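You operate a simulated robot arm through the tools that you are given. There is no shell and no other tool. Be economical: measure what you need, move in short steps, check, and stop when the job is done.

You are at the controls of a simulated two-armed robot. One attempt, no reset.

TASK
Wipe the fitting bench clean, then set the wooden block with black plates on that spot.
Fine: dust and foam crumbs, yellow pad, pad to the parts tray; both hands bear the block. What is to be rubbed or washed off counts as gone when no trace of it is left.

The check looks at the end state, three seconds after you hand in, the way a careful person would. Anything else that was tipped, shoved, dropped, spilled or broken makes it a failure.

THE ROBOT
Two 7-joint arms with two-finger parallel grippers on one trunk, on a base that drives. Base frame: it is fixed to the floor where the robot stands at the start and does not move with it; the origin is under the middle of the robot, x ahead of it, y to its left, z up. Readings come in cm, degrees, newtons and seconds.
The left shoulder is at the start at [5, 18.7, 116], the right one opposite. With the tool pointing down near the work surface each hand reaches from about 10 to 66 cm from the robot's upright axis, wherever it stands, measured 20 degrees to its own side. Places, roughly: blue parts tray [50, -20, 80]; dust on the fitting bench [50, -50, 80]; fitting bench [70, -70, 80]; foam crumbs on the fitting bench [50, -80, 80]; wooden block with black plates [50, -300, 100]. Payload 3.43 kg a hand.
The TCP of each hand is the grasp point between the finger pads, 3 cm short of the fingertips. In the tool frame z runs along the fingers and y along their closing line. Largest opening 9.4 cm; finger width 2.8, thickness 1; the body of the gripper, 5 by 9.6 cm, starts 5.5 cm behind the TCP.
Orientation is that of the tool frame in the base frame, as a unit quaternion [w, x, y, z]. With the fingers straight down and closing along the base's y, the tool's x points along the base's -x, its y along +y and its z along -z.

THE INTERFACE
- The arms move only by the tool play_rows. It takes "left_targets", "right_targets" or both (then of equal length, played together; a hand with none holds still); each is a list of rows, each a list of 3 entries, a list of its own where there are three numbers: the shift along the tool's x, y, z in cm, then the turn, a rotation vector about the tool's x, y, z in degrees, then the gripper command, from -1 (shut) to 1 (fully open), values between in proportion. In form: [[[tx, ty, tz], [rx, ry, rz], grip], ...]. A call has 1 to 12 rows; each row is the pose to reach, as a shift and turn from the pose commanded when the call began, along the tool's axes at that moment. Each row takes 0.2 s and may step no farther than 5 cm and 8.6 degrees from the row before; otherwise, or with a gripper value out of range, the whole call is refused. Where a pose cannot be reached the arm comes as near as it can. A force on the tool above 40 N (or 10 N above the force at the start of the call, whichever is more), or a blocked arm, ends the call early, and 0.2 s more pass. Each finger travels about 15.3 cm/s and halts on what it meets, pressing with about 34 N; the grip force reading is that of the motor and also rises with nothing between the fingers. The clock runs only during rows and for 0.2 s after the last one: add rows that repeat a pose to give the fingers time. It gives the time, the measured TCP pose, the force on the tool (base axes), the opening and the grip force at its end, in the units of the frame above (readings bear some noise), with the torque about the TCP (base axes, N m) and any sound that the robot's microphone picked up.
- Cameras (640 x 400 px; columns grow to the right, rows downward): "scene" is now at [14.24, -0.51, 131.79]; the picture's right is [-0.04, -1.00, 0.00], its down [-0.59, 0.02, -0.80] and it looks along [0.80, -0.03, -0.59] (base axes); focal length 214 px, centre (320, 200). "left" rides on the left gripper at [7.6, -1.4, -10.3] in its tool frame; the picture's right is [0.18, 0.98, 0.00], its down [-0.75, 0.14, -0.64] and it looks along [-0.63, 0.12, 0.77] (tool axes); focal length 243 px, centre (320, 200). "right" rides on the right gripper at [7.6, 1.4, -10.3] in its tool frame; the picture's right is [-0.18, 0.98, 0.00], its down [-0.75, -0.14, -0.64] and it looks along [-0.63, -0.12, 0.77] (tool axes); focal length 243 px, centre (320, 200). There is no depth. A picture from a camera that has moved, and an enlarged one, comes with that camera's place and axes in the base frame and with its lens.
- capture(camera): a new picture of that camera. The clock stands still meanwhile.
- slide_trunk(by): slides the trunk up (or, below 0, down) by that many cm; the arms and the scene camera ride with it, the base frame stays. It gives what a move gives, with no picture.
- drive_base(legs): drives the robot by 1 to 6 legs, each [ahead, left, turn to the left] in cm, cm and degrees, along the robot's own axes; the way and the turn of a leg run together, so that a leg with both is an arc; at most 150 cm and 180 degrees a leg. The arms and the cameras ride along, it lands a little off, and it stops where it bumps. It gives what a move gives.
- head_to(pan, tilt): turns the head with the scene camera to pan (to the left, within 80 degrees either way) and tilt (down, from -29 to 69), counted from straight ahead of the robot. It gives what a move gives.
- close_up(camera, box): a new picture of the part [left, top, right, bottom] of that camera's present view, enlarged. The clock stands still meanwhile.
- hand_in(): hands the job in; it is judged then, once.

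Go step by step. Nothing tells you exact positions but the pictures and the camera data: compare them with the known pose of the tool, close in by small moves and look again before you grip or let go. The budget is 120 turns and 100 pictures, counting those below and the enlarged ones. Unless the task says otherwise, let go and move clear before handing in, and close with one line.

The tools are called after ">>>" as a command line: name --argument value ..., lists and objects as JSON in quotes. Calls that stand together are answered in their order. play_rows: Moves the arms, as the interface text tells. Its arguments: {"type":"object","properties":{"left_targets":{"type":"array","items":{"type":"array"}},"right_targets":{"type":"array","items":{"type":"array"}}},"required":[]} The other tools are called the same way: slide_trunk (by) slides the trunk up or down; drive_base (legs) drives the base; head_to (pan, tilt) turns the head that bears the scene camera; capture (camera) takes a picture; close_up (camera, box) takes an enlarged picture of a part of a camera's view; hand_in () hands the job in.

At the start:

```text
clock: 0.0
left_tool_pos: [40.34, -1.88, 108.2]
left_ee_rot: [0.0, 0.001, 1.0, 0.0]
left_contact_force: [0.8, -0.5, -0.9]
left_moment: [0.0, 0.03, 0.03]
left_opening: 9.43
left_grasp_force: 0.0
right_tool_pos: [28.95, -36.46, 113.68]
right_ee_rot: [-0.001, 0.001, 1.0, -0.001]
right_contact_force: [-0.3, -0.1, 0.1]
right_moment: [0.01, 0.05, -0.01]
right_opening: 9.38
right_grasp_force: 0.0
trunk travel left (down, up): [-37.5, 5.7]
robot x, y, heading: [0.03, 0.11, -0.1]
head pan, tilt: [-2.2, 36.5]
```

scene: 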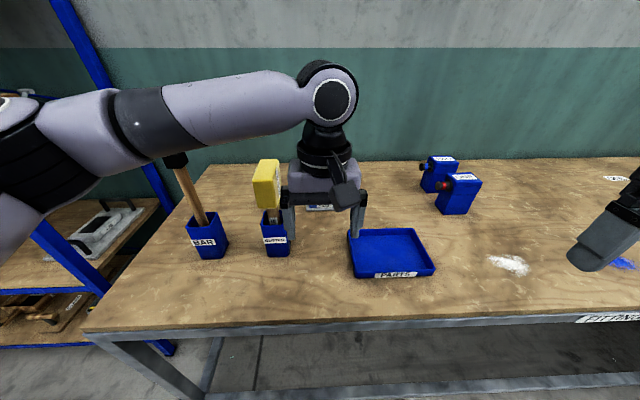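
right: 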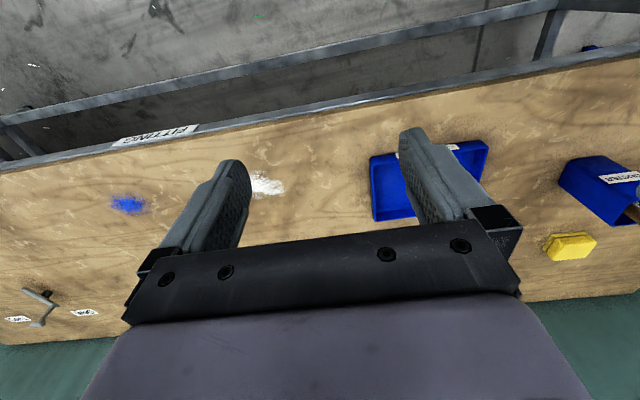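
left: 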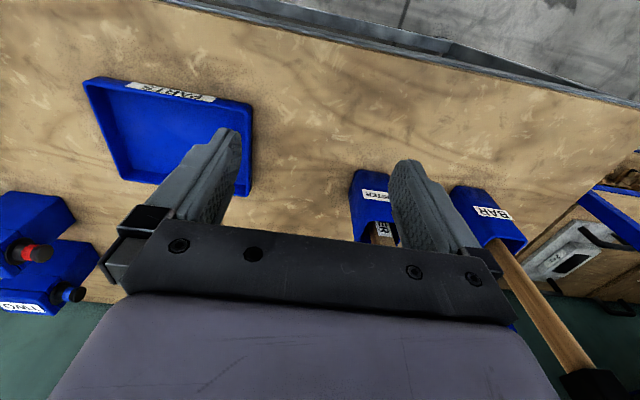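

I see the bench with a parts tray, two holders (a tool marked BAR and one holding the yellow pad on a handle), dust and a blue crumb patch to the right. First I look around to the right.

>>> head_to --pan -45 --tilt 36

>>> close_up --camera "scene" --box '[0, 0, 640, 400]'

>>> head_to --pan -80 --tilt 15

>>> close_up --camera "scene" --box '[0, 0, 640, 400]'

```text
clock: 1.1
left_tool_pos: [40.25, -1.86, 108.11]
left_ee_rot: [0.0, 0.0, 1.0, 0.0]
left_contact_force: [0.5, 0.5, 0.7]
left_moment: [0.03, 0.02, -0.04]
left_opening: 9.41
left_grasp_force: 0.1
right_tool_pos: [29.09, -36.49, 113.65]
right_ee_rot: [0.001, -0.001, 1.0, -0.001]
right_contact_force: [1.1, 0.1, 0.3]
right_moment: [-0.02, -0.02, -0.01]
right_opening: 9.4
right_grasp_force: 0.1
trunk travel left (down, up): [-37.5, 5.7]
robot x, y, heading: [-0.28, -0.29, 0.0]
head pan, tilt: [-45.0, 36.0]
```

```text
1.00 times, centred on (320, 200) of scene (not enlarged: the box is as wide or as high as the picture)
camera zoom: at [11.72, -6.35, 131.87], right [-0.71, -0.71, 0.0], down [-0.42, 0.42, -0.81], along [0.57, -0.57, -0.59], focal length 214 px, centre (320, 200)
```

zoom: 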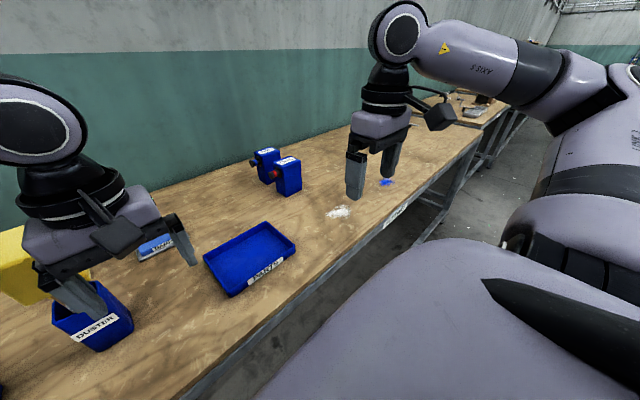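

```text
clock: 2.1
left_tool_pos: [40.37, -1.92, 108.23]
left_ee_rot: [0.0, 0.001, 1.0, 0.0]
left_contact_force: [0.2, 0.2, -0.2]
left_moment: [0.02, 0.01, 0.01]
left_opening: 9.4
left_grasp_force: 0.2
right_tool_pos: [28.98, -36.39, 113.68]
right_ee_rot: [0.0, 0.0, 1.0, -0.001]
right_contact_force: [0.2, -0.1, -0.2]
right_moment: [0.01, -0.02, -0.02]
right_opening: 9.4
right_grasp_force: 0.1
trunk travel left (down, up): [-37.5, 5.7]
robot x, y, heading: [-0.12, 0.14, -0.4]
head pan, tilt: [-80.0, 15.0]
```

```text
1.00 times, centred on (320, 200) of scene (not enlarged: the box is as wide or as high as the picture)
camera zoom: at [7.16, -9.37, 135.22], right [-0.98, -0.17, 0.0], down [-0.05, 0.26, -0.97], along [0.17, -0.95, -0.26], focal length 214 px, centre (320, 200)
```

zoom: 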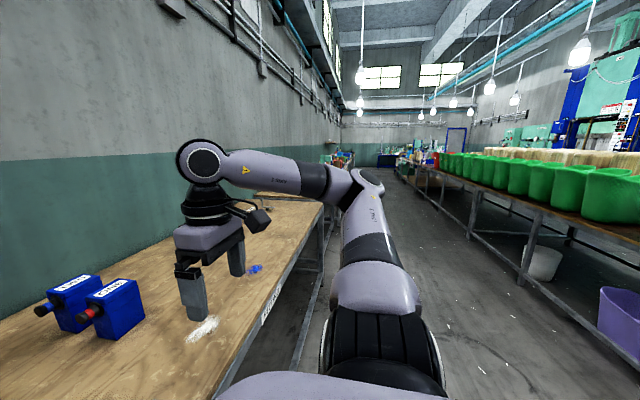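

The dust and blue crumbs lie right of the tray; the block is on a further bench. I look close at the duster holder and the bench items.

>>> head_to --pan 10 --tilt 45

>>> close_up --camera "scene" --box '[200, 80, 460, 280]'

>>> close_up --camera "right" --box '[400, 80, 640, 300]'

>>> close_up --camera "right" --box '[0, 120, 300, 340]'

```text
clock: 3.8
left_tool_pos: [40.38, -1.81, 108.18]
left_ee_rot: [-0.001, 0.0, 1.0, 0.0]
left_contact_force: [-0.1, -0.1, 0.5]
left_moment: [0.03, -0.01, 0.02]
left_opening: 9.39
left_grasp_force: 0.1
right_tool_pos: [29.01, -36.41, 113.73]
right_ee_rot: [0.0, 0.0, 1.0, 0.0]
right_contact_force: [-0.5, 0.6, -0.6]
right_moment: [-0.02, -0.02, -0.01]
right_opening: 9.43
right_grasp_force: 0.0
trunk travel left (down, up): [-37.5, 5.7]
robot x, y, heading: [0.06, -0.53, 0.2]
head pan, tilt: [10.0, 45.0]
```

```text
2.00 times, centred on (330, 180) of scene
camera zoom: at [13.54, 1.24, 130.54], right [0.17, -0.98, 0.0], down [-0.7, -0.12, -0.71], along [0.7, 0.12, -0.71], focal length 429 px, centre (300, 240)
```

zoom: 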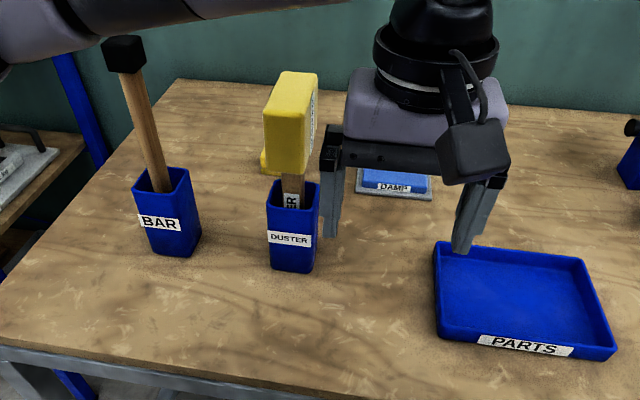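

```text
1.82 times, centred on (520, 190) of right
camera zoom: at [21.5, -34.96, 124.03], right [0.18, 0.98, 0.0], down [0.75, -0.14, 0.64], along [0.63, -0.12, -0.77], focal length 441 px, centre (-44, 218)
```

zoom: 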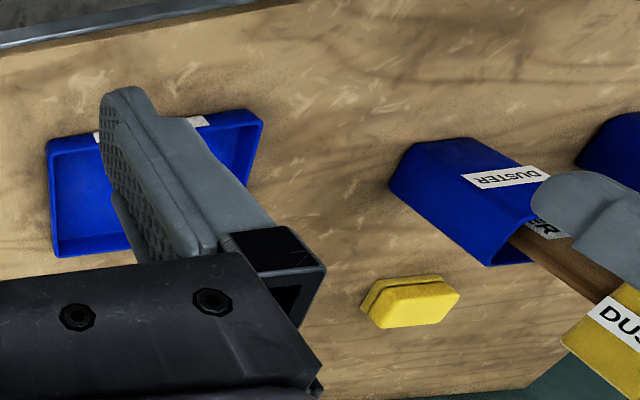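

```text
1.82 times, centred on (150, 230) of right
camera zoom: at [21.5, -34.96, 124.03], right [0.18, 0.98, 0.0], down [0.75, -0.14, 0.64], along [0.63, -0.12, -0.77], focal length 441 px, centre (629, 146)
```

zoom: 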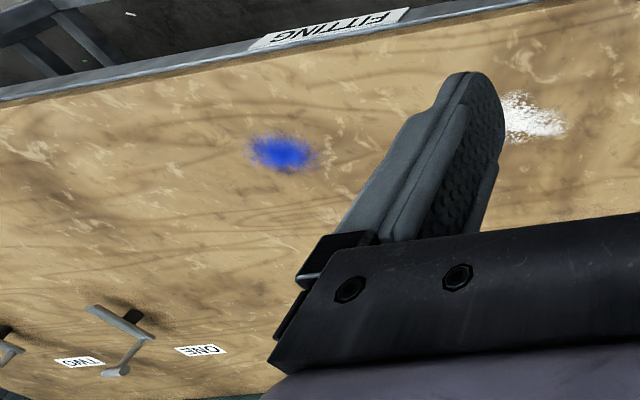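

The yellow pad lies flat behind the DUSTER holder, roughly [82, 20]; the tall duster and bar stand before it. I check the left end of the bench and the clearance below before planning the approach.

>>> head_to --pan 60 --tilt 30

>>> capture --camera "scene"

>>> head_to --pan 0 --tilt 69

>>> capture --camera "scene"

```text
clock: 4.9
left_tool_pos: [40.29, -1.85, 108.25]
left_ee_rot: [0.0, 0.0, 1.0, -0.001]
left_contact_force: [-0.7, -0.1, -0.4]
left_moment: [-0.01, -0.03, 0.01]
left_opening: 9.4
left_grasp_force: 0.2
right_tool_pos: [29.13, -36.46, 113.79]
right_ee_rot: [0.0, 0.0, 1.0, -0.001]
right_contact_force: [-0.7, 0.9, 0.1]
right_moment: [-0.01, 0.0, -0.02]
right_opening: 9.4
right_grasp_force: 0.0
trunk travel left (down, up): [-37.5, 5.7]
robot x, y, heading: [-0.03, 0.2, 0.0]
head pan, tilt: [60.0, 30.0]
```

```text
91 pictures are left
camera scene: at [10.06, 7.66, 132.8], right [0.87, -0.5, 0.0], down [-0.25, -0.43, -0.87], along [0.43, 0.75, -0.5], focal length 214 px, centre (320, 200)
```

scene: 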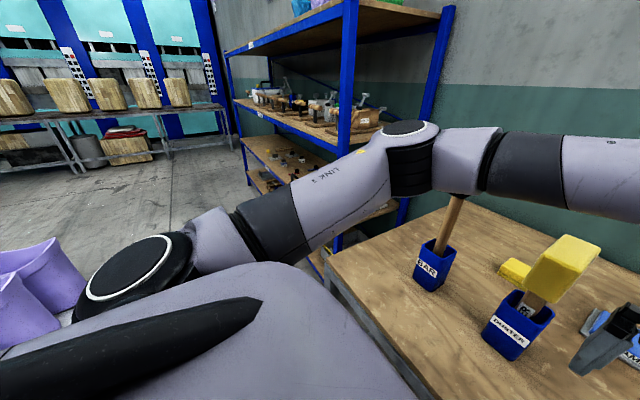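

```text
clock: 6.2
left_tool_pos: [40.23, -1.82, 108.17]
left_ee_rot: [0.0, 0.0, 1.0, 0.0]
left_contact_force: [0.5, 0.3, 0.6]
left_moment: [0.01, -0.01, -0.01]
left_opening: 9.39
left_grasp_force: 0.0
right_tool_pos: [29.02, -36.4, 113.66]
right_ee_rot: [0.0, 0.0, 1.0, -0.001]
right_contact_force: [1.3, 0.2, -0.1]
right_moment: [0.03, 0.01, -0.04]
right_opening: 9.4
right_grasp_force: 0.0
trunk travel left (down, up): [-37.5, 5.7]
robot x, y, heading: [0.18, 0.14, -0.0]
head pan, tilt: [0.0, 68.8]
```

```text
90 pictures are left
camera scene: at [11.12, -0.16, 127.66], right [0.0, -1.0, 0.0], down [-0.93, 0.0, -0.36], along [0.36, 0.0, -0.93], focal length 214 px, centre (320, 200)
```

scene: 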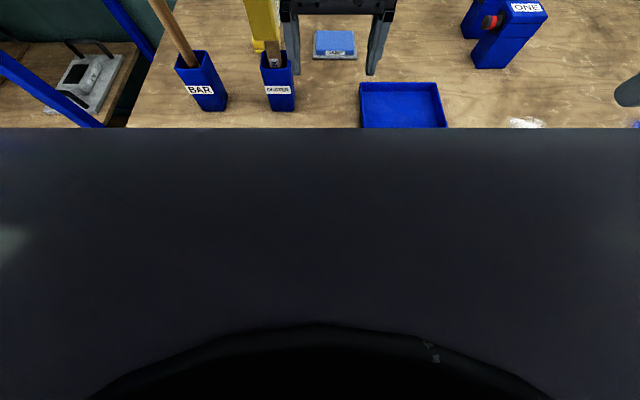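

The pad is at about [83, 19], best reached by the right arm coming in from the right past the duster. I raise and fold the arms first, then turn the robot left.

>>> slide_trunk --by 5.5

>>> play_rows --left_targets '[[[3, 0, -3], [0, 0, 0], 1], [[6, 0, -6], [0, 0, 0], 1], [[9, 0, -9], [0, 0, 0], 1], [[12, 0, -12], [0, 0, 0], 1]]' --right_targets '[[[0, 0, -3], [0, 0, 0], 1], [[0, 0, -6], [0, 0, 0], 1], [[0, 0, -9], [0, 0, 0], 1], [[0, 0, -10], [0, 0, 0], 1]]'

>>> drive_base --legs '[[0, 0, 65]]'

>>> head_to --pan -60 --tilt 45

>>> capture --camera "scene"

```text
clock: 7.2
left_tool_pos: [40.37, -1.87, 113.56]
left_ee_rot: [0.0, 0.0, 1.0, 0.0]
left_contact_force: [0.1, -0.3, -0.6]
left_moment: [0.0, 0.01, -0.04]
left_opening: 9.42
left_grasp_force: 0.0
right_tool_pos: [29.08, -36.39, 119.2]
right_ee_rot: [0.0, 0.0, 1.0, 0.0]
right_contact_force: [0.1, 0.4, 0.1]
right_moment: [0.0, 0.0, -0.03]
right_opening: 9.4
right_grasp_force: 0.0
trunk travel left (down, up): [-43.0, 0.2]
robot x, y, heading: [-0.15, 0.47, 0.1]
head pan, tilt: [0.0, 68.8]
```

```text
clock: 8.3
left_tool_pos: [29.02, -1.66, 125.18]
left_ee_rot: [0.002, -0.011, 1.0, 0.004]
left_contact_force: [7.3, 2.6, -8.2]
left_moment: [-0.28, 0.04, -0.17]
left_opening: 9.39
left_grasp_force: 0.0
right_tool_pos: [29.09, -36.32, 129.28]
right_ee_rot: [0.0, 0.001, 1.0, 0.0]
right_contact_force: [-0.3, 0.0, -0.7]
right_moment: [-0.02, 0.02, 0.03]
right_opening: 9.38
right_grasp_force: 0.0
trunk travel left (down, up): [-43.0, 0.2]
robot x, y, heading: [0.13, 0.24, -0.1]
head pan, tilt: [0.0, 68.8]
stopped in row 4 (left hand): the force on the tool passed its limit at 52 N (the readings are from after the stop); the commanded pose is now the measured one
```

```text
clock: 11.5
left_tool_pos: [13.66, 25.64, 125.29]
left_ee_rot: [0.001, -0.546, 0.838, 0.004]
left_contact_force: [8.9, 19.0, -14.2]
left_moment: [-0.88, 0.6, 0.25]
left_opening: 9.41
left_grasp_force: 0.0
right_tool_pos: [45.21, 11.11, 129.19]
right_ee_rot: [0.0, -0.539, 0.842, 0.0]
right_contact_force: [-0.7, -0.3, 0.1]
right_moment: [0.03, 0.03, -0.04]
right_opening: 9.41
right_grasp_force: 0.0
trunk travel left (down, up): [-43.0, 0.2]
robot x, y, heading: [-0.09, 0.02, 64.8]
head pan, tilt: [0.0, 68.8]
```

```text
clock: 12.8
left_tool_pos: [13.7, 25.49, 125.34]
left_ee_rot: [-0.001, -0.548, 0.837, 0.004]
left_contact_force: [8.1, -1.2, -2.1]
left_moment: [0.25, 0.92, 0.64]
left_opening: 9.38
left_grasp_force: 0.1
right_tool_pos: [45.14, 11.11, 129.28]
right_ee_rot: [0.001, -0.539, 0.843, 0.0]
right_contact_force: [0.5, -0.3, 0.6]
right_moment: [0.0, -0.01, -0.02]
right_opening: 9.4
right_grasp_force: 0.0
trunk travel left (down, up): [-43.0, 0.2]
robot x, y, heading: [0.11, 0.1, 64.8]
head pan, tilt: [-60.0, 45.0]
```

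```text
89 pictures are left
camera scene: at [10.23, 6.0, 136.04], right [0.11, -0.99, 0.0], down [-0.7, -0.07, -0.71], along [0.7, 0.07, -0.71], focal length 214 px, centre (320, 200)
```

scene: 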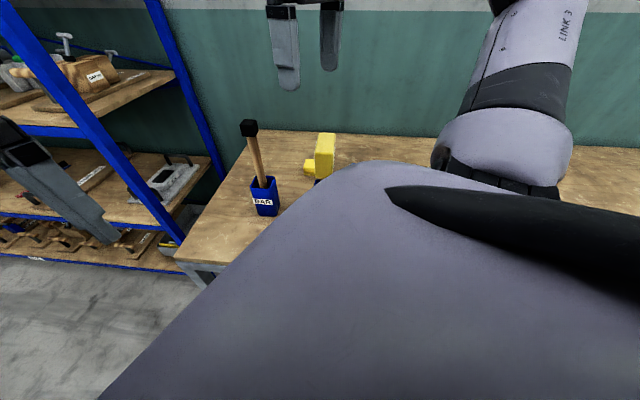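

The left hand is resting lightly on the robot itself, so I ease it forward. Then I shift the base to the right and toward the bench.

>>> play_rows --left_targets '[[[-2, 0, 1], [0, 0, 0], 1], [[-4, 0, 2], [0, 0, 0], 1]]'

>>> drive_base --legs '[[-16.3, -7.7, 0], [3, -6.3, 0]]'

>>> capture --camera "right"

>>> capture --camera "scene"

```text
clock: 13.4
left_tool_pos: [15.33, 29.31, 123.39]
left_ee_rot: [-0.001, -0.547, 0.837, 0.004]
left_contact_force: [1.3, -0.1, -0.2]
left_moment: [-0.02, 0.04, 0.01]
left_opening: 9.41
left_grasp_force: 0.2
right_tool_pos: [45.18, 11.14, 129.2]
right_ee_rot: [0.0, -0.539, 0.842, 0.0]
right_contact_force: [-1.0, -0.1, 0.0]
right_moment: [0.03, 0.0, -0.03]
right_opening: 9.38
right_grasp_force: 0.0
trunk travel left (down, up): [-43.0, 0.2]
robot x, y, heading: [-0.06, -0.16, 65.1]
head pan, tilt: [-60.0, 45.0]
```

```text
clock: 15.6
left_tool_pos: [18.98, 11.33, 123.29]
left_ee_rot: [0.001, -0.546, 0.838, 0.003]
left_contact_force: [-1.7, 0.2, 0.1]
left_moment: [-0.04, -0.06, 0.0]
left_opening: 9.38
left_grasp_force: 0.0
right_tool_pos: [48.88, -6.82, 129.33]
right_ee_rot: [0.0, -0.538, 0.843, 0.0]
right_contact_force: [-1.1, 0.4, 0.5]
right_moment: [-0.02, -0.05, -0.03]
right_opening: 9.39
right_grasp_force: 0.0
trunk travel left (down, up): [-43.0, 0.2]
robot x, y, heading: [3.68, -17.75, 65.1]
head pan, tilt: [-60.0, 45.0]
stopped in leg 2: the robot was blocked; the commanded pose is now the measured one
```

```text
88 pictures are left
camera right: at [44.42, -13.12, 139.55], right [-0.81, 0.58, 0.0], down [0.45, 0.62, 0.64], along [0.37, 0.52, -0.77], focal length 243 px, centre (320, 200)
```

right: 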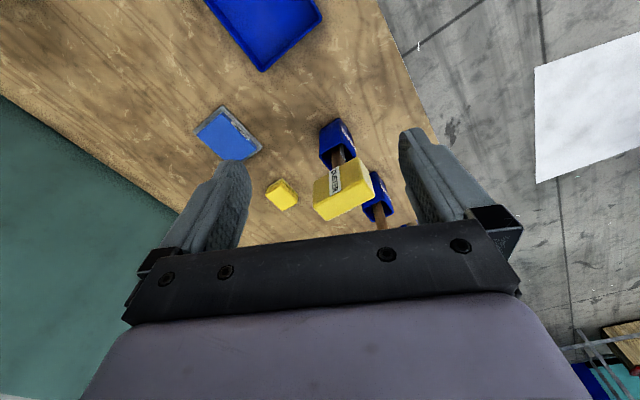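

```text
87 pictures are left
camera scene: at [13.83, -12.03, 136.05], right [0.09, -1.0, 0.0], down [-0.7, -0.06, -0.71], along [0.71, 0.06, -0.71], focal length 214 px, centre (320, 200)
```

scene: 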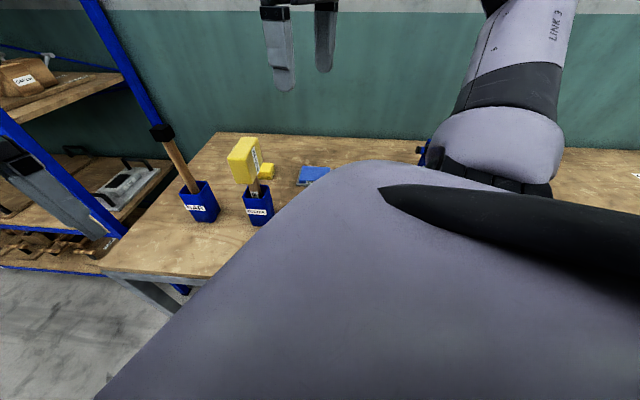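

The base meets the bench at x≈3.7, so the right arm will reach the pad at about [80.5, 17.5] with a tilted hand. I move high and rightward of the duster first, yawing the hand.

>>> play_rows --right_targets '[[[-3.2, -2, 1], [0, 0, 4.5], 1], [[-6.4, -4, 2], [0, 0, 9], 1], [[-9.5, -6, 3], [0, 0, 13], 1], [[-12.5, -8, 4], [0, 0, 18], 1], [[-15.5, -10, 5], [0, 0, 22], 1], [[-18.5, -12, 6], [0, 0, 27], 1], [[-20.7, -13.5, 7], [0, 0, 31], 1], [[-20.7, -13.5, 7], [0, 0, 31], 1]]'

>>> capture --camera "right"

>>> capture --camera "scene"

```text
clock: 17.4
left_tool_pos: [19.09, 11.22, 123.3]
left_ee_rot: [0.0, -0.546, 0.838, 0.004]
left_contact_force: [0.1, -0.5, 0.5]
left_moment: [0.0, 0.0, 0.01]
left_opening: 9.41
left_grasp_force: 0.0
right_tool_pos: [70.01, 6.28, 122.09]
right_ee_rot: [-0.001, -0.293, 0.956, 0.0]
right_contact_force: [-0.7, -0.3, 0.3]
right_moment: [0.01, -0.03, 0.0]
right_opening: 9.44
right_grasp_force: 0.1
trunk travel left (down, up): [-43.0, 0.2]
robot x, y, heading: [3.59, -17.76, 65.3]
head pan, tilt: [-60.0, 45.0]
```

```text
86 pictures are left
camera right: at [62.9, 3.18, 132.4], right [-0.4, 0.92, 0.0], down [0.7, 0.3, 0.64], along [0.59, 0.25, -0.77], focal length 243 px, centre (320, 200)
```

right: 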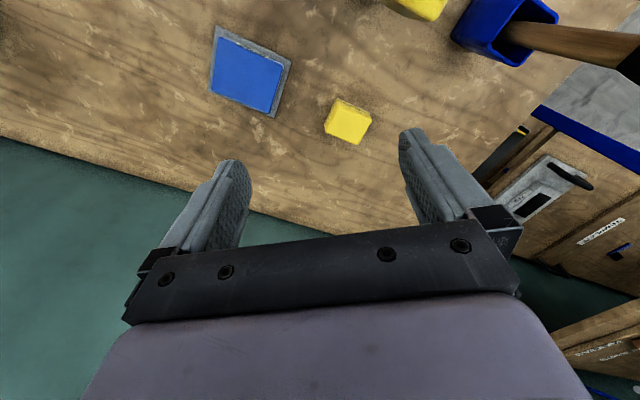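

```text
85 pictures are left
camera scene: at [13.94, -12.07, 136.05], right [0.09, -1.0, 0.0], down [-0.7, -0.06, -0.71], along [0.7, 0.06, -0.71], focal length 214 px, centre (320, 200)
```

scene: 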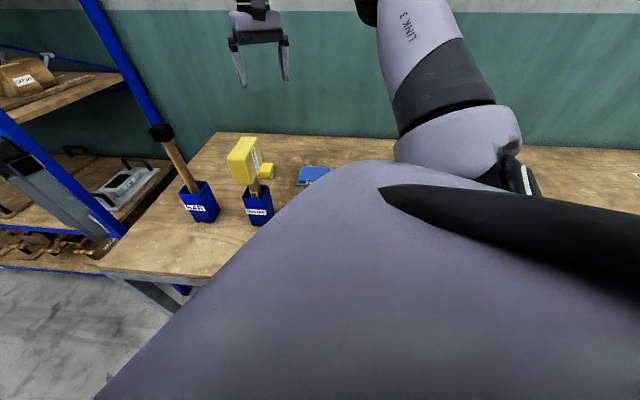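

The pad is at about [79, 16.5] with free space around it. I take a close look to learn its size and orientation.

>>> close_up --camera "right" --box '[270, 60, 430, 160]'

```text
4.00 times, centred on (350, 110) of right
camera zoom: at [62.9, 3.18, 132.4], right [-0.4, 0.92, 0.0], down [0.7, 0.3, 0.64], along [0.59, 0.25, -0.77], focal length 970 px, centre (200, 560)
```

zoom: 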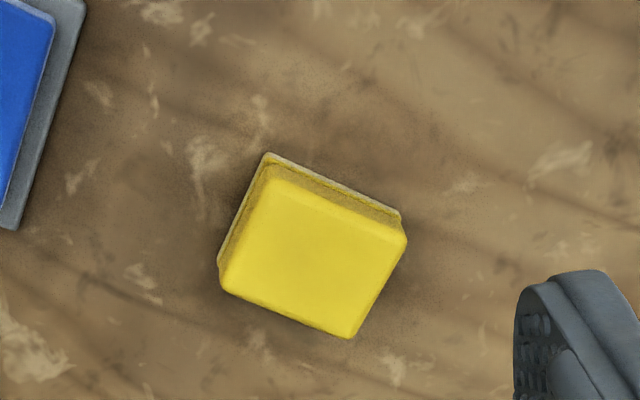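

The pad is about 6 x 8 x 4 cm, square to the base, centred near [79.4, 16.5], top at z≈84. I move the base 10 cm left along the bench, then yaw the hand so it closes along x and comes in from the right side.

>>> drive_base --legs '[[8.9, 4.8, 0]]'

>>> play_rows --right_targets '[[[0, 0, 0], [0, 0, -8], 1], [[0, 0, 0], [0, 0, -16], 1], [[0, 0, 0], [0, 0, -24], 1], [[0, 0, 0], [0, 0, -32], 1], [[0, 0, 0], [0, 0, -40], 1], [[0, 0, 0], [0, 0, -48], 1], [[0, 0, 0], [0, 0, -56], 1]]'

>>> capture --camera "scene"

```text
clock: 18.6
left_tool_pos: [18.6, 21.3, 123.28]
left_ee_rot: [0.0, -0.545, 0.839, 0.003]
left_contact_force: [0.9, 0.2, -0.4]
left_moment: [0.0, -0.01, 0.01]
left_opening: 9.38
left_grasp_force: 0.0
right_tool_pos: [69.41, 16.29, 122.02]
right_ee_rot: [0.0, -0.292, 0.957, -0.001]
right_contact_force: [1.0, 0.8, 0.5]
right_moment: [0.02, 0.0, 0.01]
right_opening: 9.4
right_grasp_force: 0.0
trunk travel left (down, up): [-43.0, 0.2]
robot x, y, heading: [3.31, -8.33, 65.1]
head pan, tilt: [-60.0, 45.0]
```

```text
clock: 20.2
left_tool_pos: [18.33, 21.22, 123.37]
left_ee_rot: [0.0, -0.546, 0.838, 0.005]
left_contact_force: [0.4, 0.2, -0.1]
left_moment: [-0.01, -0.01, -0.01]
left_opening: 9.39
left_grasp_force: 0.1
right_tool_pos: [55.73, 14.47, 120.7]
right_ee_rot: [0.001, -0.705, 0.71, 0.0]
right_contact_force: [-0.3, -0.4, -0.2]
right_moment: [-0.01, 0.04, -0.02]
right_opening: 9.37
right_grasp_force: 0.2
right hand out of reach, approached as far as the arm can: row 3, 4, 5, 6, 7
trunk travel left (down, up): [-43.0, 0.2]
robot x, y, heading: [3.2, -7.98, 65.2]
head pan, tilt: [-60.0, 45.0]
```

```text
83 pictures are left
camera scene: at [13.3, -2.07, 136.05], right [0.09, -1.0, 0.0], down [-0.7, -0.06, -0.71], along [0.7, 0.06, -0.71], focal length 214 px, centre (320, 200)
```

scene: 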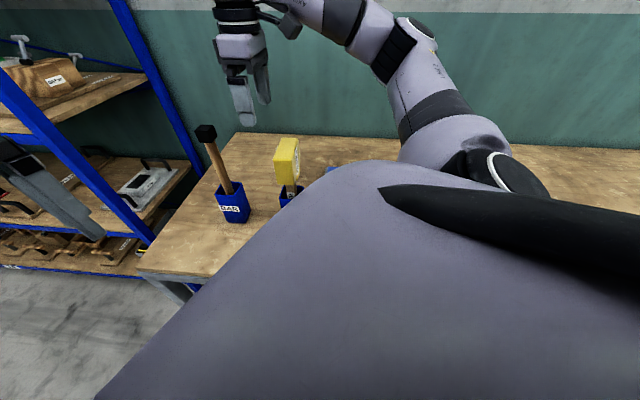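

The arm can't hold that yaw at that distance. I'll back out to the earlier yaw above the free spot and try the opposite (flipped) hand orientation.

>>> play_rows --right_targets '[[[0, 0, -3], [0, 0, 8], 1], [[1, -2, -3], [0, 0, 16], 1], [[2, -4.5, -3], [0, 0, 24], 1], [[3, -7, -3], [0, 0, 32], 1], [[4, -9, -3], [0, 0, 40], 1], [[4.5, -11, -3], [0, 0, 48], 1], [[4.5, -12.3, -3], [0, 0, 56], 1]]'

>>> play_rows --right_targets '[[[0, 0, 0], [0, 0, 8], 1], [[0, 0, 0], [0, 0, 16], 1], [[0, 0, 0], [0, 0, 24], 1], [[0, 0, 0], [0, 0, 32], 1], [[0, 0, 0], [0, 0, 40], 1], [[0, 0, 0], [0, 0, 48], 1], [[0, 0, 0], [0, 0, 56], 1], [[0, 0, 0], [0, 0, 64], 1]]'

>>> play_rows --right_targets '[[[0, 0, 0], [0, 0, 8], 1], [[0, 0, 0], [0, 0, 16], 1], [[0, 0, 0], [0, 0, 24], 1], [[0, 0, 0], [0, 0, 32], 1], [[0, 0, 0], [0, 0, 40], 1], [[0, 0, 0], [0, 0, 48], 1], [[0, 0, 0], [0, 0, 56], 1], [[0, 0, 0], [0, 0, 60], 1]]'

```text
clock: 21.8
left_tool_pos: [18.58, 21.27, 123.21]
left_ee_rot: [0.001, -0.546, 0.838, 0.004]
left_contact_force: [-0.2, 0.2, 0.1]
left_moment: [0.01, 0.02, -0.03]
left_opening: 9.37
left_grasp_force: 0.0
right_tool_pos: [68.36, 10.08, 123.42]
right_ee_rot: [-0.001, -0.291, 0.957, -0.001]
right_contact_force: [-0.6, 0.3, 1.5]
right_moment: [0.01, 0.0, 0.0]
right_opening: 9.39
right_grasp_force: 0.1
trunk travel left (down, up): [-43.0, 0.2]
robot x, y, heading: [3.15, -7.77, 65.1]
head pan, tilt: [-60.0, 45.0]
```

```text
clock: 23.6
left_tool_pos: [18.48, 21.21, 123.25]
left_ee_rot: [0.0, -0.545, 0.839, 0.005]
left_contact_force: [-1.1, 0.4, -0.5]
left_moment: [0.01, 0.02, 0.01]
left_opening: 9.42
left_grasp_force: 0.1
right_tool_pos: [68.32, 10.16, 123.72]
right_ee_rot: [-0.001, 0.26, 0.966, 0.0]
right_contact_force: [0.9, -0.1, 0.6]
right_moment: [0.01, -0.03, 0.02]
right_opening: 9.4
right_grasp_force: 0.0
trunk travel left (down, up): [-43.0, 0.2]
robot x, y, heading: [3.01, -8.13, 65.2]
head pan, tilt: [-60.0, 45.0]
```

```text
clock: 25.4
left_tool_pos: [18.54, 21.15, 123.32]
left_ee_rot: [0.0, -0.546, 0.838, 0.004]
left_contact_force: [-0.1, -0.6, -0.8]
left_moment: [-0.01, 0.01, -0.01]
left_opening: 9.41
left_grasp_force: 0.1
right_tool_pos: [68.34, 10.17, 123.62]
right_ee_rot: [-0.001, 0.708, 0.706, -0.001]
right_contact_force: [0.2, 0.1, -0.4]
right_moment: [-0.03, 0.02, 0.0]
right_opening: 9.4
right_grasp_force: 0.0
trunk travel left (down, up): [-43.0, 0.2]
robot x, y, heading: [2.89, -8.04, 65.0]
head pan, tilt: [-60.0, 45.0]
```

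The flipped orientation holds. Now I tilt the hand by 35° and bring it to a stand-off point short of the pad.

>>> play_rows --right_targets '[[[0, 2.2, 2], [0, 6, 0], 1], [[-0.5, 4.4, 5], [0, 12, 0], 1], [[-1, 6.6, 9], [0, 18, 0], 1], [[-1.5, 8.8, 13], [0, 24, 0], 1], [[-2, 11, 17], [0, 30, 0], 1], [[-2.3, 11, 21], [0, 35, 0], 1], [[-2.3, 11, 25], [0, 35, 0], 1], [[-2.3, 11, 27.6], [0, 35, 0], 1]]'

>>> capture --camera "scene"

>>> capture --camera "right"

```text
clock: 27.2
left_tool_pos: [18.53, 21.11, 123.26]
left_ee_rot: [0.001, -0.545, 0.838, 0.004]
left_contact_force: [0.0, -0.3, 0.2]
left_moment: [0.01, 0.01, -0.01]
left_opening: 9.41
left_grasp_force: 0.0
right_tool_pos: [79.36, 7.88, 95.72]
right_ee_rot: [-0.212, 0.675, 0.674, 0.212]
right_contact_force: [-1.0, 0.3, 0.0]
right_moment: [0.02, 0.03, 0.0]
right_opening: 9.41
right_grasp_force: 0.1
trunk travel left (down, up): [-43.0, 0.2]
robot x, y, heading: [2.85, -7.89, 65.1]
head pan, tilt: [-60.0, 45.0]
```

```text
82 pictures are left
camera scene: at [13.42, -2.08, 136.04], right [0.09, -1.0, 0.0], down [-0.7, -0.06, -0.71], along [0.7, 0.06, -0.71], focal length 214 px, centre (320, 200)
```

scene: 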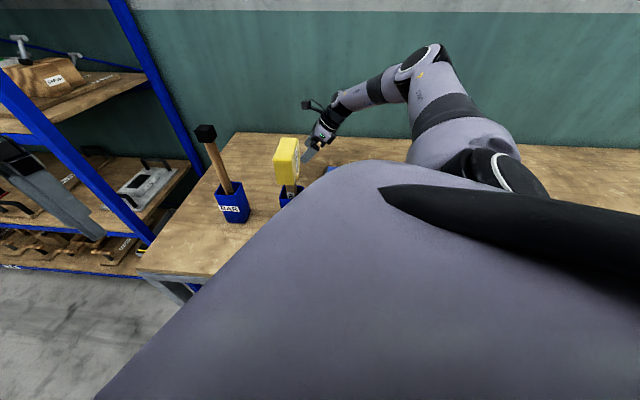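

```text
81 pictures are left
camera right: at [80.94, 8.19, 108.58], right [0.98, -0.15, -0.11], down [-0.14, -0.99, 0.09], along [-0.12, -0.08, -0.99], focal length 243 px, centre (320, 200)
```

right: 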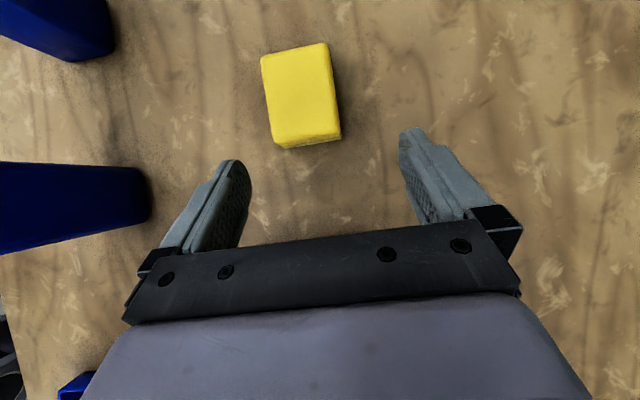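

The hand is over the approach line; the pad is centred at about [77.8, 16.9], so I shift 1.6 cm in x and go in most of the way before checking.

>>> play_rows --right_targets '[[[0, -1.6, 3], [0, 0, 0], 1], [[0, -1.6, 6], [0, 0, 0], 1], [[-0.1, -1.6, 9], [0, 0, 0], 1]]'

>>> capture --camera "right"

>>> close_up --camera "scene" --box '[240, 80, 400, 200]'

```text
clock: 28.0
left_tool_pos: [18.6, 21.28, 123.3]
left_ee_rot: [0.0, -0.545, 0.838, 0.005]
left_contact_force: [0.1, 0.2, -0.6]
left_moment: [0.01, -0.03, 0.01]
left_opening: 9.37
left_grasp_force: 0.1
right_tool_pos: [77.72, 9.59, 93.44]
right_ee_rot: [-0.214, 0.674, 0.674, 0.212]
right_contact_force: [1.0, 0.0, -0.5]
right_moment: [0.02, 0.01, -0.01]
right_opening: 9.4
right_grasp_force: 0.0
right hand out of reach, approached as far as the arm can: row 2, 3
trunk travel left (down, up): [-43.0, 0.2]
robot x, y, heading: [3.33, -8.24, 65.1]
head pan, tilt: [-60.0, 45.0]
```

```text
80 pictures are left
camera right: at [79.26, 10.0, 106.16], right [0.98, -0.15, -0.11], down [-0.14, -0.99, 0.09], along [-0.12, -0.08, -0.99], focal length 243 px, centre (320, 200)
```

right: 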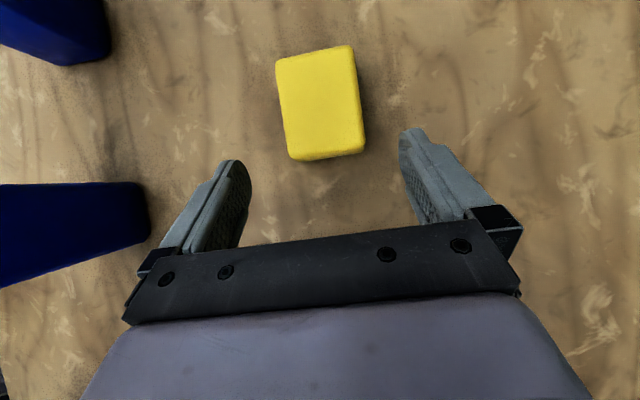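

```text
3.33 times, centred on (320, 140) of scene
camera zoom: at [13.4, -2.05, 136.04], right [0.09, -1.0, 0.0], down [-0.7, -0.06, -0.71], along [0.7, 0.06, -0.71], focal length 715 px, centre (320, 400)
```

zoom: 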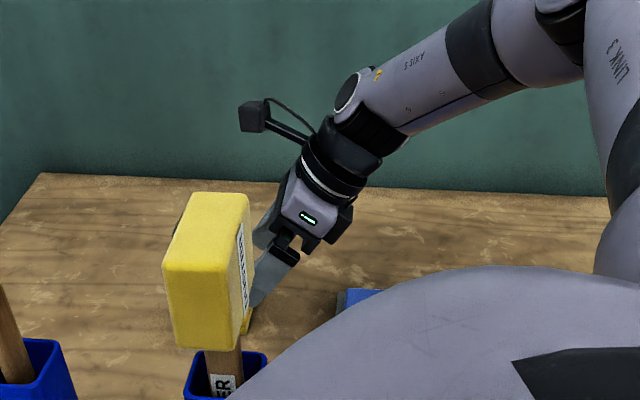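

Sideways alignment is good, but the arm is at its reach. The rest (6.4 cm left, 9.5 cm down) I do with the base and the trunk.

>>> drive_base --legs '[[5.8, 2.7, 0]]'

>>> slide_trunk --by -5.5

>>> capture --camera "right"

>>> capture --camera "scene"

```text
clock: 29.0
left_tool_pos: [18.4, 27.65, 123.29]
left_ee_rot: [0.0, -0.545, 0.838, 0.004]
left_contact_force: [0.2, 0.3, -0.6]
left_moment: [-0.03, 0.0, 0.01]
left_opening: 9.4
left_grasp_force: 0.0
right_tool_pos: [77.72, 15.98, 93.27]
right_ee_rot: [-0.213, 0.675, 0.675, 0.211]
right_contact_force: [-0.5, 0.5, -0.2]
right_moment: [0.01, -0.03, -0.03]
right_opening: 9.43
right_grasp_force: 0.1
trunk travel left (down, up): [-43.0, 0.2]
robot x, y, heading: [2.82, -1.62, 65.1]
head pan, tilt: [-60.0, 45.0]
```

```text
clock: 29.9
left_tool_pos: [18.59, 27.48, 117.82]
left_ee_rot: [-0.001, -0.544, 0.839, 0.004]
left_contact_force: [-0.6, -0.2, 0.4]
left_moment: [-0.01, 0.03, -0.02]
left_opening: 9.39
left_grasp_force: 0.0
right_tool_pos: [77.6, 15.91, 87.95]
right_ee_rot: [-0.213, 0.675, 0.674, 0.212]
right_contact_force: [0.8, 0.7, 0.6]
right_moment: [-0.01, -0.01, 0.02]
right_opening: 9.39
right_grasp_force: 0.1
trunk travel left (down, up): [-37.5, 5.7]
robot x, y, heading: [3.13, -1.66, 65.2]
head pan, tilt: [-60.0, 45.0]
```

```text
78 pictures are left
camera right: at [79.25, 16.25, 100.7], right [0.98, -0.15, -0.11], down [-0.14, -0.99, 0.09], along [-0.12, -0.08, -0.99], focal length 243 px, centre (320, 200)
```

right: 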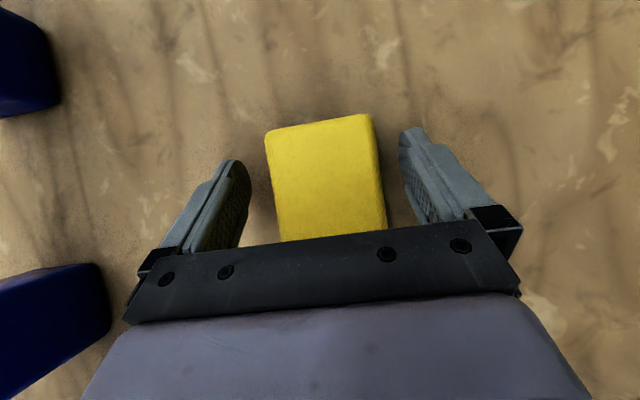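

```text
77 pictures are left
camera scene: at [13.36, 4.24, 130.54], right [0.09, -1.0, 0.0], down [-0.7, -0.06, -0.71], along [0.7, 0.06, -0.71], focal length 214 px, centre (320, 200)
```

scene: 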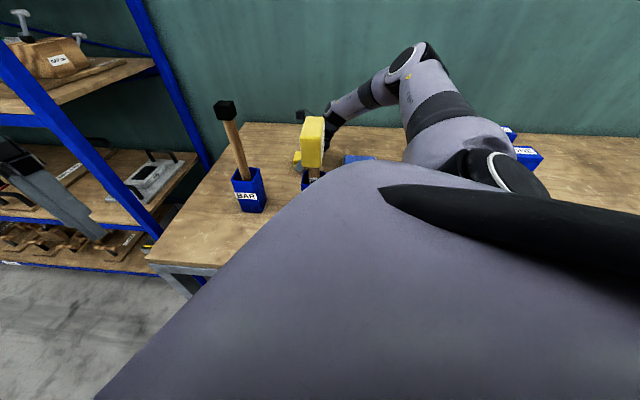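

The pad sits between the fingers. I lower the trunk 3.2 cm more, keeping the fingertips about 1.4 cm off the bench, and close.

>>> slide_trunk --by -3.2

>>> play_rows --right_targets '[[[0, 0, 0], [0, 0, 0], 0.5], [[0, 0, 0], [0, 0, 0], 0], [[0, 0, 0], [0, 0, 0], -0.5], [[0, 0, 0], [0, 0, 0], -1], [[0, 0, 0], [0, 0, 0], -1]]'

>>> capture --camera "right"

```text
clock: 30.4
left_tool_pos: [18.43, 27.34, 116.53]
left_ee_rot: [0.001, -0.544, 0.839, 0.004]
left_contact_force: [0.7, 0.1, 0.1]
left_moment: [-0.03, 0.01, 0.01]
left_opening: 9.42
left_grasp_force: 0.1
right_tool_pos: [77.81, 15.94, 87.15]
right_ee_rot: [-0.217, 0.673, 0.672, 0.219]
right_contact_force: [-4.6, -11.9, 17.7]
right_moment: [-0.25, 0.99, 0.51]
right_opening: 9.42
right_grasp_force: 0.1
trunk travel left (down, up): [-36.1, 7.1]
robot x, y, heading: [3.19, -1.79, 64.7]
head pan, tilt: [-60.0, 45.0]
stopped: the force on the tool passed its limit at 50 N (the readings are from after the stop); the commanded pose is now the measured one
```

```text
clock: 31.6
left_tool_pos: [18.1, 27.41, 116.36]
left_ee_rot: [0.0, -0.544, 0.839, 0.004]
left_contact_force: [0.4, -0.2, -0.8]
left_moment: [0.0, -0.03, -0.01]
left_opening: 9.43
left_grasp_force: 0.0
right_tool_pos: [77.78, 16.1, 87.26]
right_ee_rot: [-0.217, 0.673, 0.673, 0.217]
right_contact_force: [-12.8, -4.5, 18.8]
right_moment: [-0.02, 1.09, 0.26]
right_opening: 6.34
right_grasp_force: 33.7
trunk travel left (down, up): [-36.1, 7.1]
robot x, y, heading: [3.15, -1.61, 65.0]
head pan, tilt: [-60.0, 45.0]
```

```text
76 pictures are left
camera right: at [79.2, 16.2, 100.07], right [0.98, -0.15, -0.11], down [-0.14, -0.99, 0.08], along [-0.12, -0.06, -0.99], focal length 243 px, centre (320, 200)
```

right: 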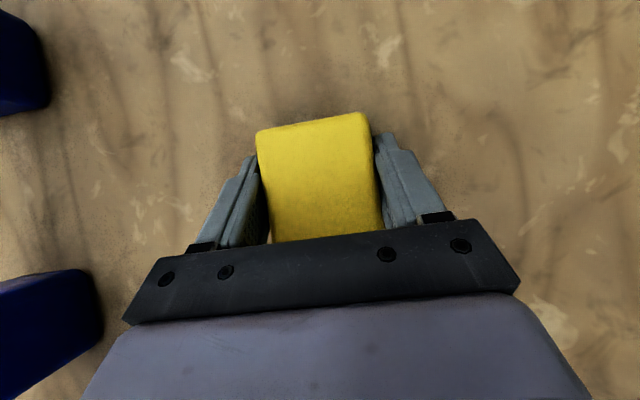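

Something stopped the descent (a fingertip seems to have met the bench, so the surface may be nearer z≈83.7), but the pad is gripped at 6.3 cm. I lift gently and look.

>>> play_rows --right_targets '[[[0.6, 0, -0.8], [0, 0, 0], -1], [[1.7, 0, -2.5], [0, 0, 0], -1], [[2.9, 0, -4.1], [0, 0, 0], -1]]'

>>> capture --camera "right"

>>> close_up --camera "scene" --box '[260, 70, 420, 190]'

```text
clock: 32.4
left_tool_pos: [18.6, 27.56, 116.24]
left_ee_rot: [0.0, -0.545, 0.839, 0.005]
left_contact_force: [-0.4, -0.3, 0.0]
left_moment: [-0.01, -0.03, -0.01]
left_opening: 9.39
left_grasp_force: 0.1
right_tool_pos: [77.99, 15.95, 91.95]
right_ee_rot: [-0.215, 0.675, 0.672, 0.216]
right_contact_force: [0.1, -0.8, 0.2]
right_moment: [0.03, 0.0, -0.02]
right_opening: 6.3
right_grasp_force: 33.6
trunk travel left (down, up): [-36.1, 7.1]
robot x, y, heading: [3.25, -1.8, 64.9]
head pan, tilt: [-60.0, 45.0]
```

```text
75 pictures are left
camera right: at [79.47, 16.13, 104.79], right [0.98, -0.15, -0.11], down [-0.15, -0.99, 0.08], along [-0.12, -0.07, -0.99], focal length 243 px, centre (320, 200)
```

right: 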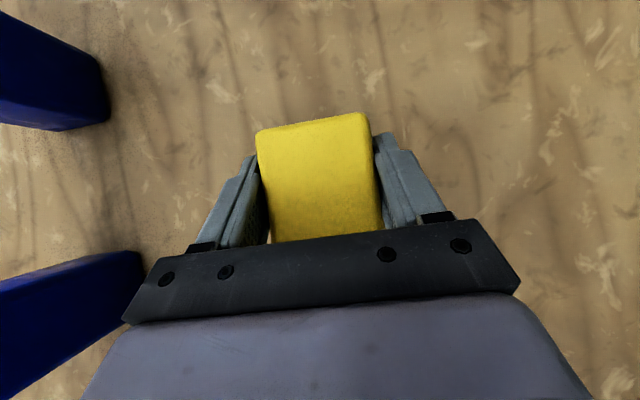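

```text
3.33 times, centred on (340, 130) of scene
camera zoom: at [13.37, 4.22, 129.13], right [0.09, -1.0, 0.0], down [-0.7, -0.06, -0.71], along [0.7, 0.06, -0.71], focal length 715 px, centre (253, 433)
```

zoom: 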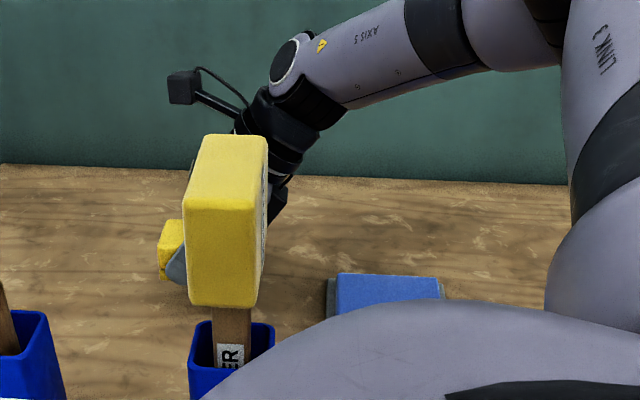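

The pad is held flat in the tilted hand. I lift it clear and draw back away from the duster, then move the base right.

>>> play_rows --right_targets '[[[2, 0, -3], [0, 0, 0], -1], [[3, -1, -7], [0, 0, 0], -1], [[2, -3, -11], [0, 0, 0], -1], [[0, -4.5, -15], [0, 0, 0], -1], [[-2, -6.5, -19], [0, 0, 0], -1], [[-3.9, -8, -22.3], [0, 0, 0], -1]]'

>>> drive_base --legs '[[-20.6, -4.6, 0], [-18, -8.4, 0]]'

>>> capture --camera "scene"

```text
clock: 33.8
left_tool_pos: [18.5, 27.48, 116.35]
left_ee_rot: [0.0, -0.545, 0.838, 0.005]
left_contact_force: [1.1, -0.3, -0.3]
left_moment: [0.02, 0.02, -0.01]
left_opening: 9.41
left_grasp_force: 0.0
right_tool_pos: [69.82, -0.31, 107.87]
right_ee_rot: [-0.216, 0.674, 0.672, 0.216]
right_contact_force: [0.1, 0.1, -1.5]
right_moment: [0.01, -0.01, 0.03]
right_opening: 6.3
right_grasp_force: 33.6
trunk travel left (down, up): [-36.1, 7.1]
robot x, y, heading: [3.28, -1.87, 65.0]
head pan, tilt: [-60.0, 45.0]
```

```text
clock: 36.6
left_tool_pos: [14.14, -13.01, 116.37]
left_ee_rot: [0.0, -0.545, 0.838, 0.004]
left_contact_force: [-0.3, -0.3, 0.0]
left_moment: [0.01, 0.0, 0.0]
left_opening: 9.38
left_grasp_force: 0.1
right_tool_pos: [65.63, -40.52, 107.79]
right_ee_rot: [-0.215, 0.674, 0.673, 0.216]
right_contact_force: [0.0, -0.3, -0.2]
right_moment: [0.01, 0.02, 0.0]
right_opening: 6.3
right_grasp_force: 34.2
trunk travel left (down, up): [-36.1, 7.1]
robot x, y, heading: [-1.34, -41.83, 65.2]
head pan, tilt: [-60.0, 45.0]
```

```text
73 pictures are left
camera scene: at [8.96, -36.09, 129.14], right [0.09, -1.0, 0.0], down [-0.7, -0.06, -0.71], along [0.7, 0.06, -0.71], focal length 214 px, centre (320, 200)
```

scene: 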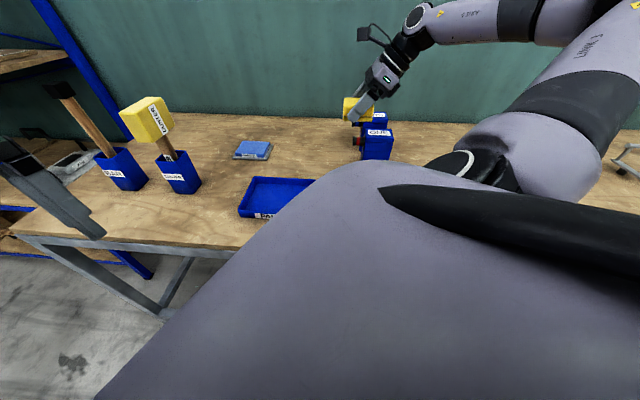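

Holding the pad clear of the dispenser boxes, I lift and retract the hand, then turn back to face the bench.

>>> play_rows --right_targets '[[[2.3, 0, -3.3], [0, 0, 0], -1], [[4.6, -2, -6.6], [0, 0, 0], -1], [[4.6, -6, -6.6], [0, 0, 0], -1], [[4.6, -10, -6.6], [0, 0, 0], -1]]'

>>> drive_base --legs '[[0, 0, -65]]'

>>> head_to --pan -25 --tilt 50

>>> capture --camera "scene"

>>> capture --camera "right"

```text
clock: 37.6
left_tool_pos: [13.96, -12.83, 116.31]
left_ee_rot: [0.001, -0.546, 0.838, 0.004]
left_contact_force: [-0.3, 0.3, 0.2]
left_moment: [0.02, -0.01, -0.01]
left_opening: 9.39
left_grasp_force: 0.2
right_tool_pos: [55.41, -40.63, 115.76]
right_ee_rot: [-0.215, 0.674, 0.673, 0.217]
right_contact_force: [0.2, -0.2, -0.2]
right_moment: [-0.02, -0.03, -0.01]
right_opening: 6.31
right_grasp_force: 33.4
trunk travel left (down, up): [-36.1, 7.1]
robot x, y, heading: [-1.2, -41.74, 65.3]
head pan, tilt: [-60.0, 45.0]
```

```text
clock: 40.9
left_tool_pos: [31.6, -43.65, 116.32]
left_ee_rot: [0.004, -0.009, 1.0, 0.004]
left_contact_force: [0.8, 0.6, -0.3]
left_moment: [0.02, 0.01, 0.03]
left_opening: 9.38
left_grasp_force: 0.1
right_tool_pos: [23.88, -92.77, 115.85]
right_ee_rot: [-0.065, 0.93, 0.203, 0.3]
right_contact_force: [-0.5, -0.9, -0.1]
right_moment: [-0.01, -0.04, 0.0]
right_opening: 6.32
right_grasp_force: 34.1
trunk travel left (down, up): [-36.1, 7.1]
robot x, y, heading: [-1.42, -42.02, -0.1]
head pan, tilt: [-60.0, 45.0]
```

```text
clock: 41.9
left_tool_pos: [31.67, -43.55, 116.43]
left_ee_rot: [0.003, -0.009, 1.0, 0.003]
left_contact_force: [-0.4, -0.8, -0.6]
left_moment: [0.03, -0.02, -0.02]
left_opening: 9.39
left_grasp_force: 0.0
right_tool_pos: [23.82, -92.88, 115.8]
right_ee_rot: [-0.065, 0.93, 0.203, 0.299]
right_contact_force: [-0.5, 0.6, 0.1]
right_moment: [0.02, -0.01, 0.0]
right_opening: 6.32
right_grasp_force: 33.9
trunk travel left (down, up): [-36.1, 7.1]
robot x, y, heading: [-1.16, -41.79, 0.1]
head pan, tilt: [-25.0, 50.0]
```

```text
72 pictures are left
camera scene: at [11.21, -45.3, 128.44], right [-0.42, -0.91, 0.0], down [-0.69, 0.32, -0.64], along [0.58, -0.27, -0.77], focal length 214 px, centre (320, 200)
```

scene: 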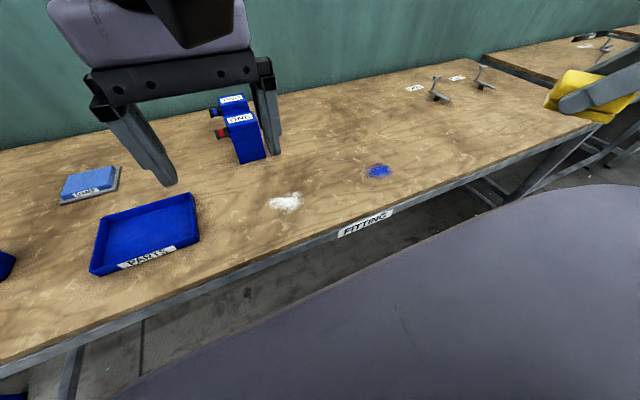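

```text
71 pictures are left
camera right: at [24.8, -94.07, 128.61], right [0.28, -0.96, -0.11], down [-0.95, -0.29, 0.08], along [-0.11, 0.08, -0.99], focal length 243 px, centre (320, 200)
```

right: 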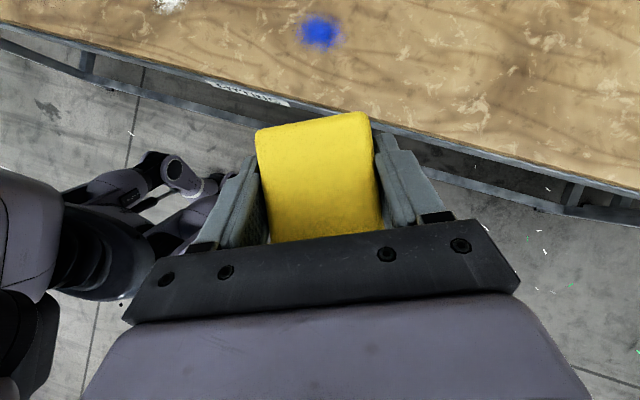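

The dust is at about [48.5, -51.5] and the blue crumbs at about [49.2, -82.5]. I move the left hand out of the way and bring the pad over the dust.

>>> play_rows --left_targets '[[[0, 4, 0], [0, 0, 0], 1], [[0, 8, 0], [0, 0, 0], 1], [[0, 12, 0], [0, 0, 0], 1], [[0, 16, 0], [0, 0, 0], 1], [[0, 20, 0], [0, 0, 0], 1], [[0, 20, 0], [0, 0, 0], 1], [[0, 20, 0], [0, 0, 0], 1], [[0, 20, 0], [0, 0, 0], 1], [[0, 20, 0], [0, 0, 0], 1], [[0, 20, 0], [0, 0, 0], 1], [[0, 20, 0], [0, 0, 0], 1]]' --right_targets '[[[2.36, -2.46, 2.8], [0, 0, 0], -1], [[4.7, -4.9, 5.6], [0, 0, 0], -1], [[7.1, -7.4, 8.4], [0, 0, 0], -1], [[9.4, -9.8, 11.2], [0, 0, 0], -1], [[11.8, -12.3, 14], [0, 0, 0], -1], [[14.2, -14.8, 16.8], [0, 0, 0], -1], [[16.5, -17.2, 19.6], [0, 0, 0], -1], [[18.9, -19.7, 22.4], [0, 0, 0], -1], [[21.2, -22.1, 25.2], [0, 0, 0], -1], [[23.6, -24.6, 28], [0, 0, 0], -1], [[25.9, -27, 30.8], [0, 0, 0], -1]]'

>>> capture --camera "right"

>>> capture --camera "scene"

```text
clock: 44.3
left_tool_pos: [31.42, -23.69, 116.43]
left_ee_rot: [0.002, -0.008, 1.0, 0.004]
left_contact_force: [0.7, 0.4, 0.0]
left_moment: [0.0, 0.04, -0.01]
left_opening: 9.39
left_grasp_force: 0.1
right_tool_pos: [48.0, -51.93, 105.7]
right_ee_rot: [-0.065, 0.93, 0.204, 0.299]
right_contact_force: [-0.1, -0.3, 0.5]
right_moment: [0.0, 0.0, 0.03]
right_opening: 6.32
right_grasp_force: 34.1
trunk travel left (down, up): [-36.1, 7.1]
robot x, y, heading: [-1.19, -42.41, -0.2]
head pan, tilt: [-25.0, 50.0]
```

```text
70 pictures are left
camera right: at [48.89, -53.23, 118.57], right [0.27, -0.96, -0.11], down [-0.96, -0.28, 0.08], along [-0.11, 0.08, -0.99], focal length 243 px, centre (320, 200)
```

right: 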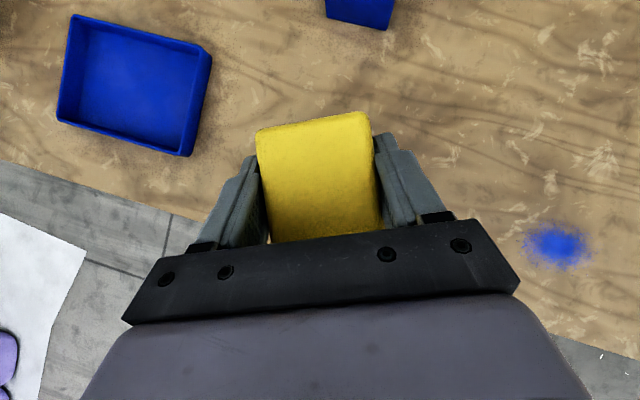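

```text
69 pictures are left
camera scene: at [11.31, -45.3, 128.43], right [-0.42, -0.91, 0.0], down [-0.69, 0.32, -0.64], along [0.58, -0.27, -0.77], focal length 214 px, centre (320, 200)
```

scene: 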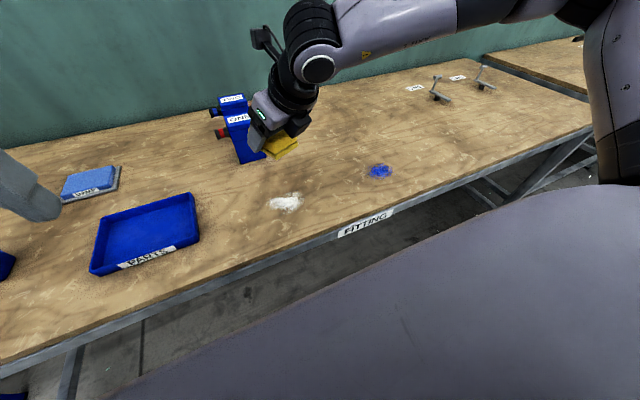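

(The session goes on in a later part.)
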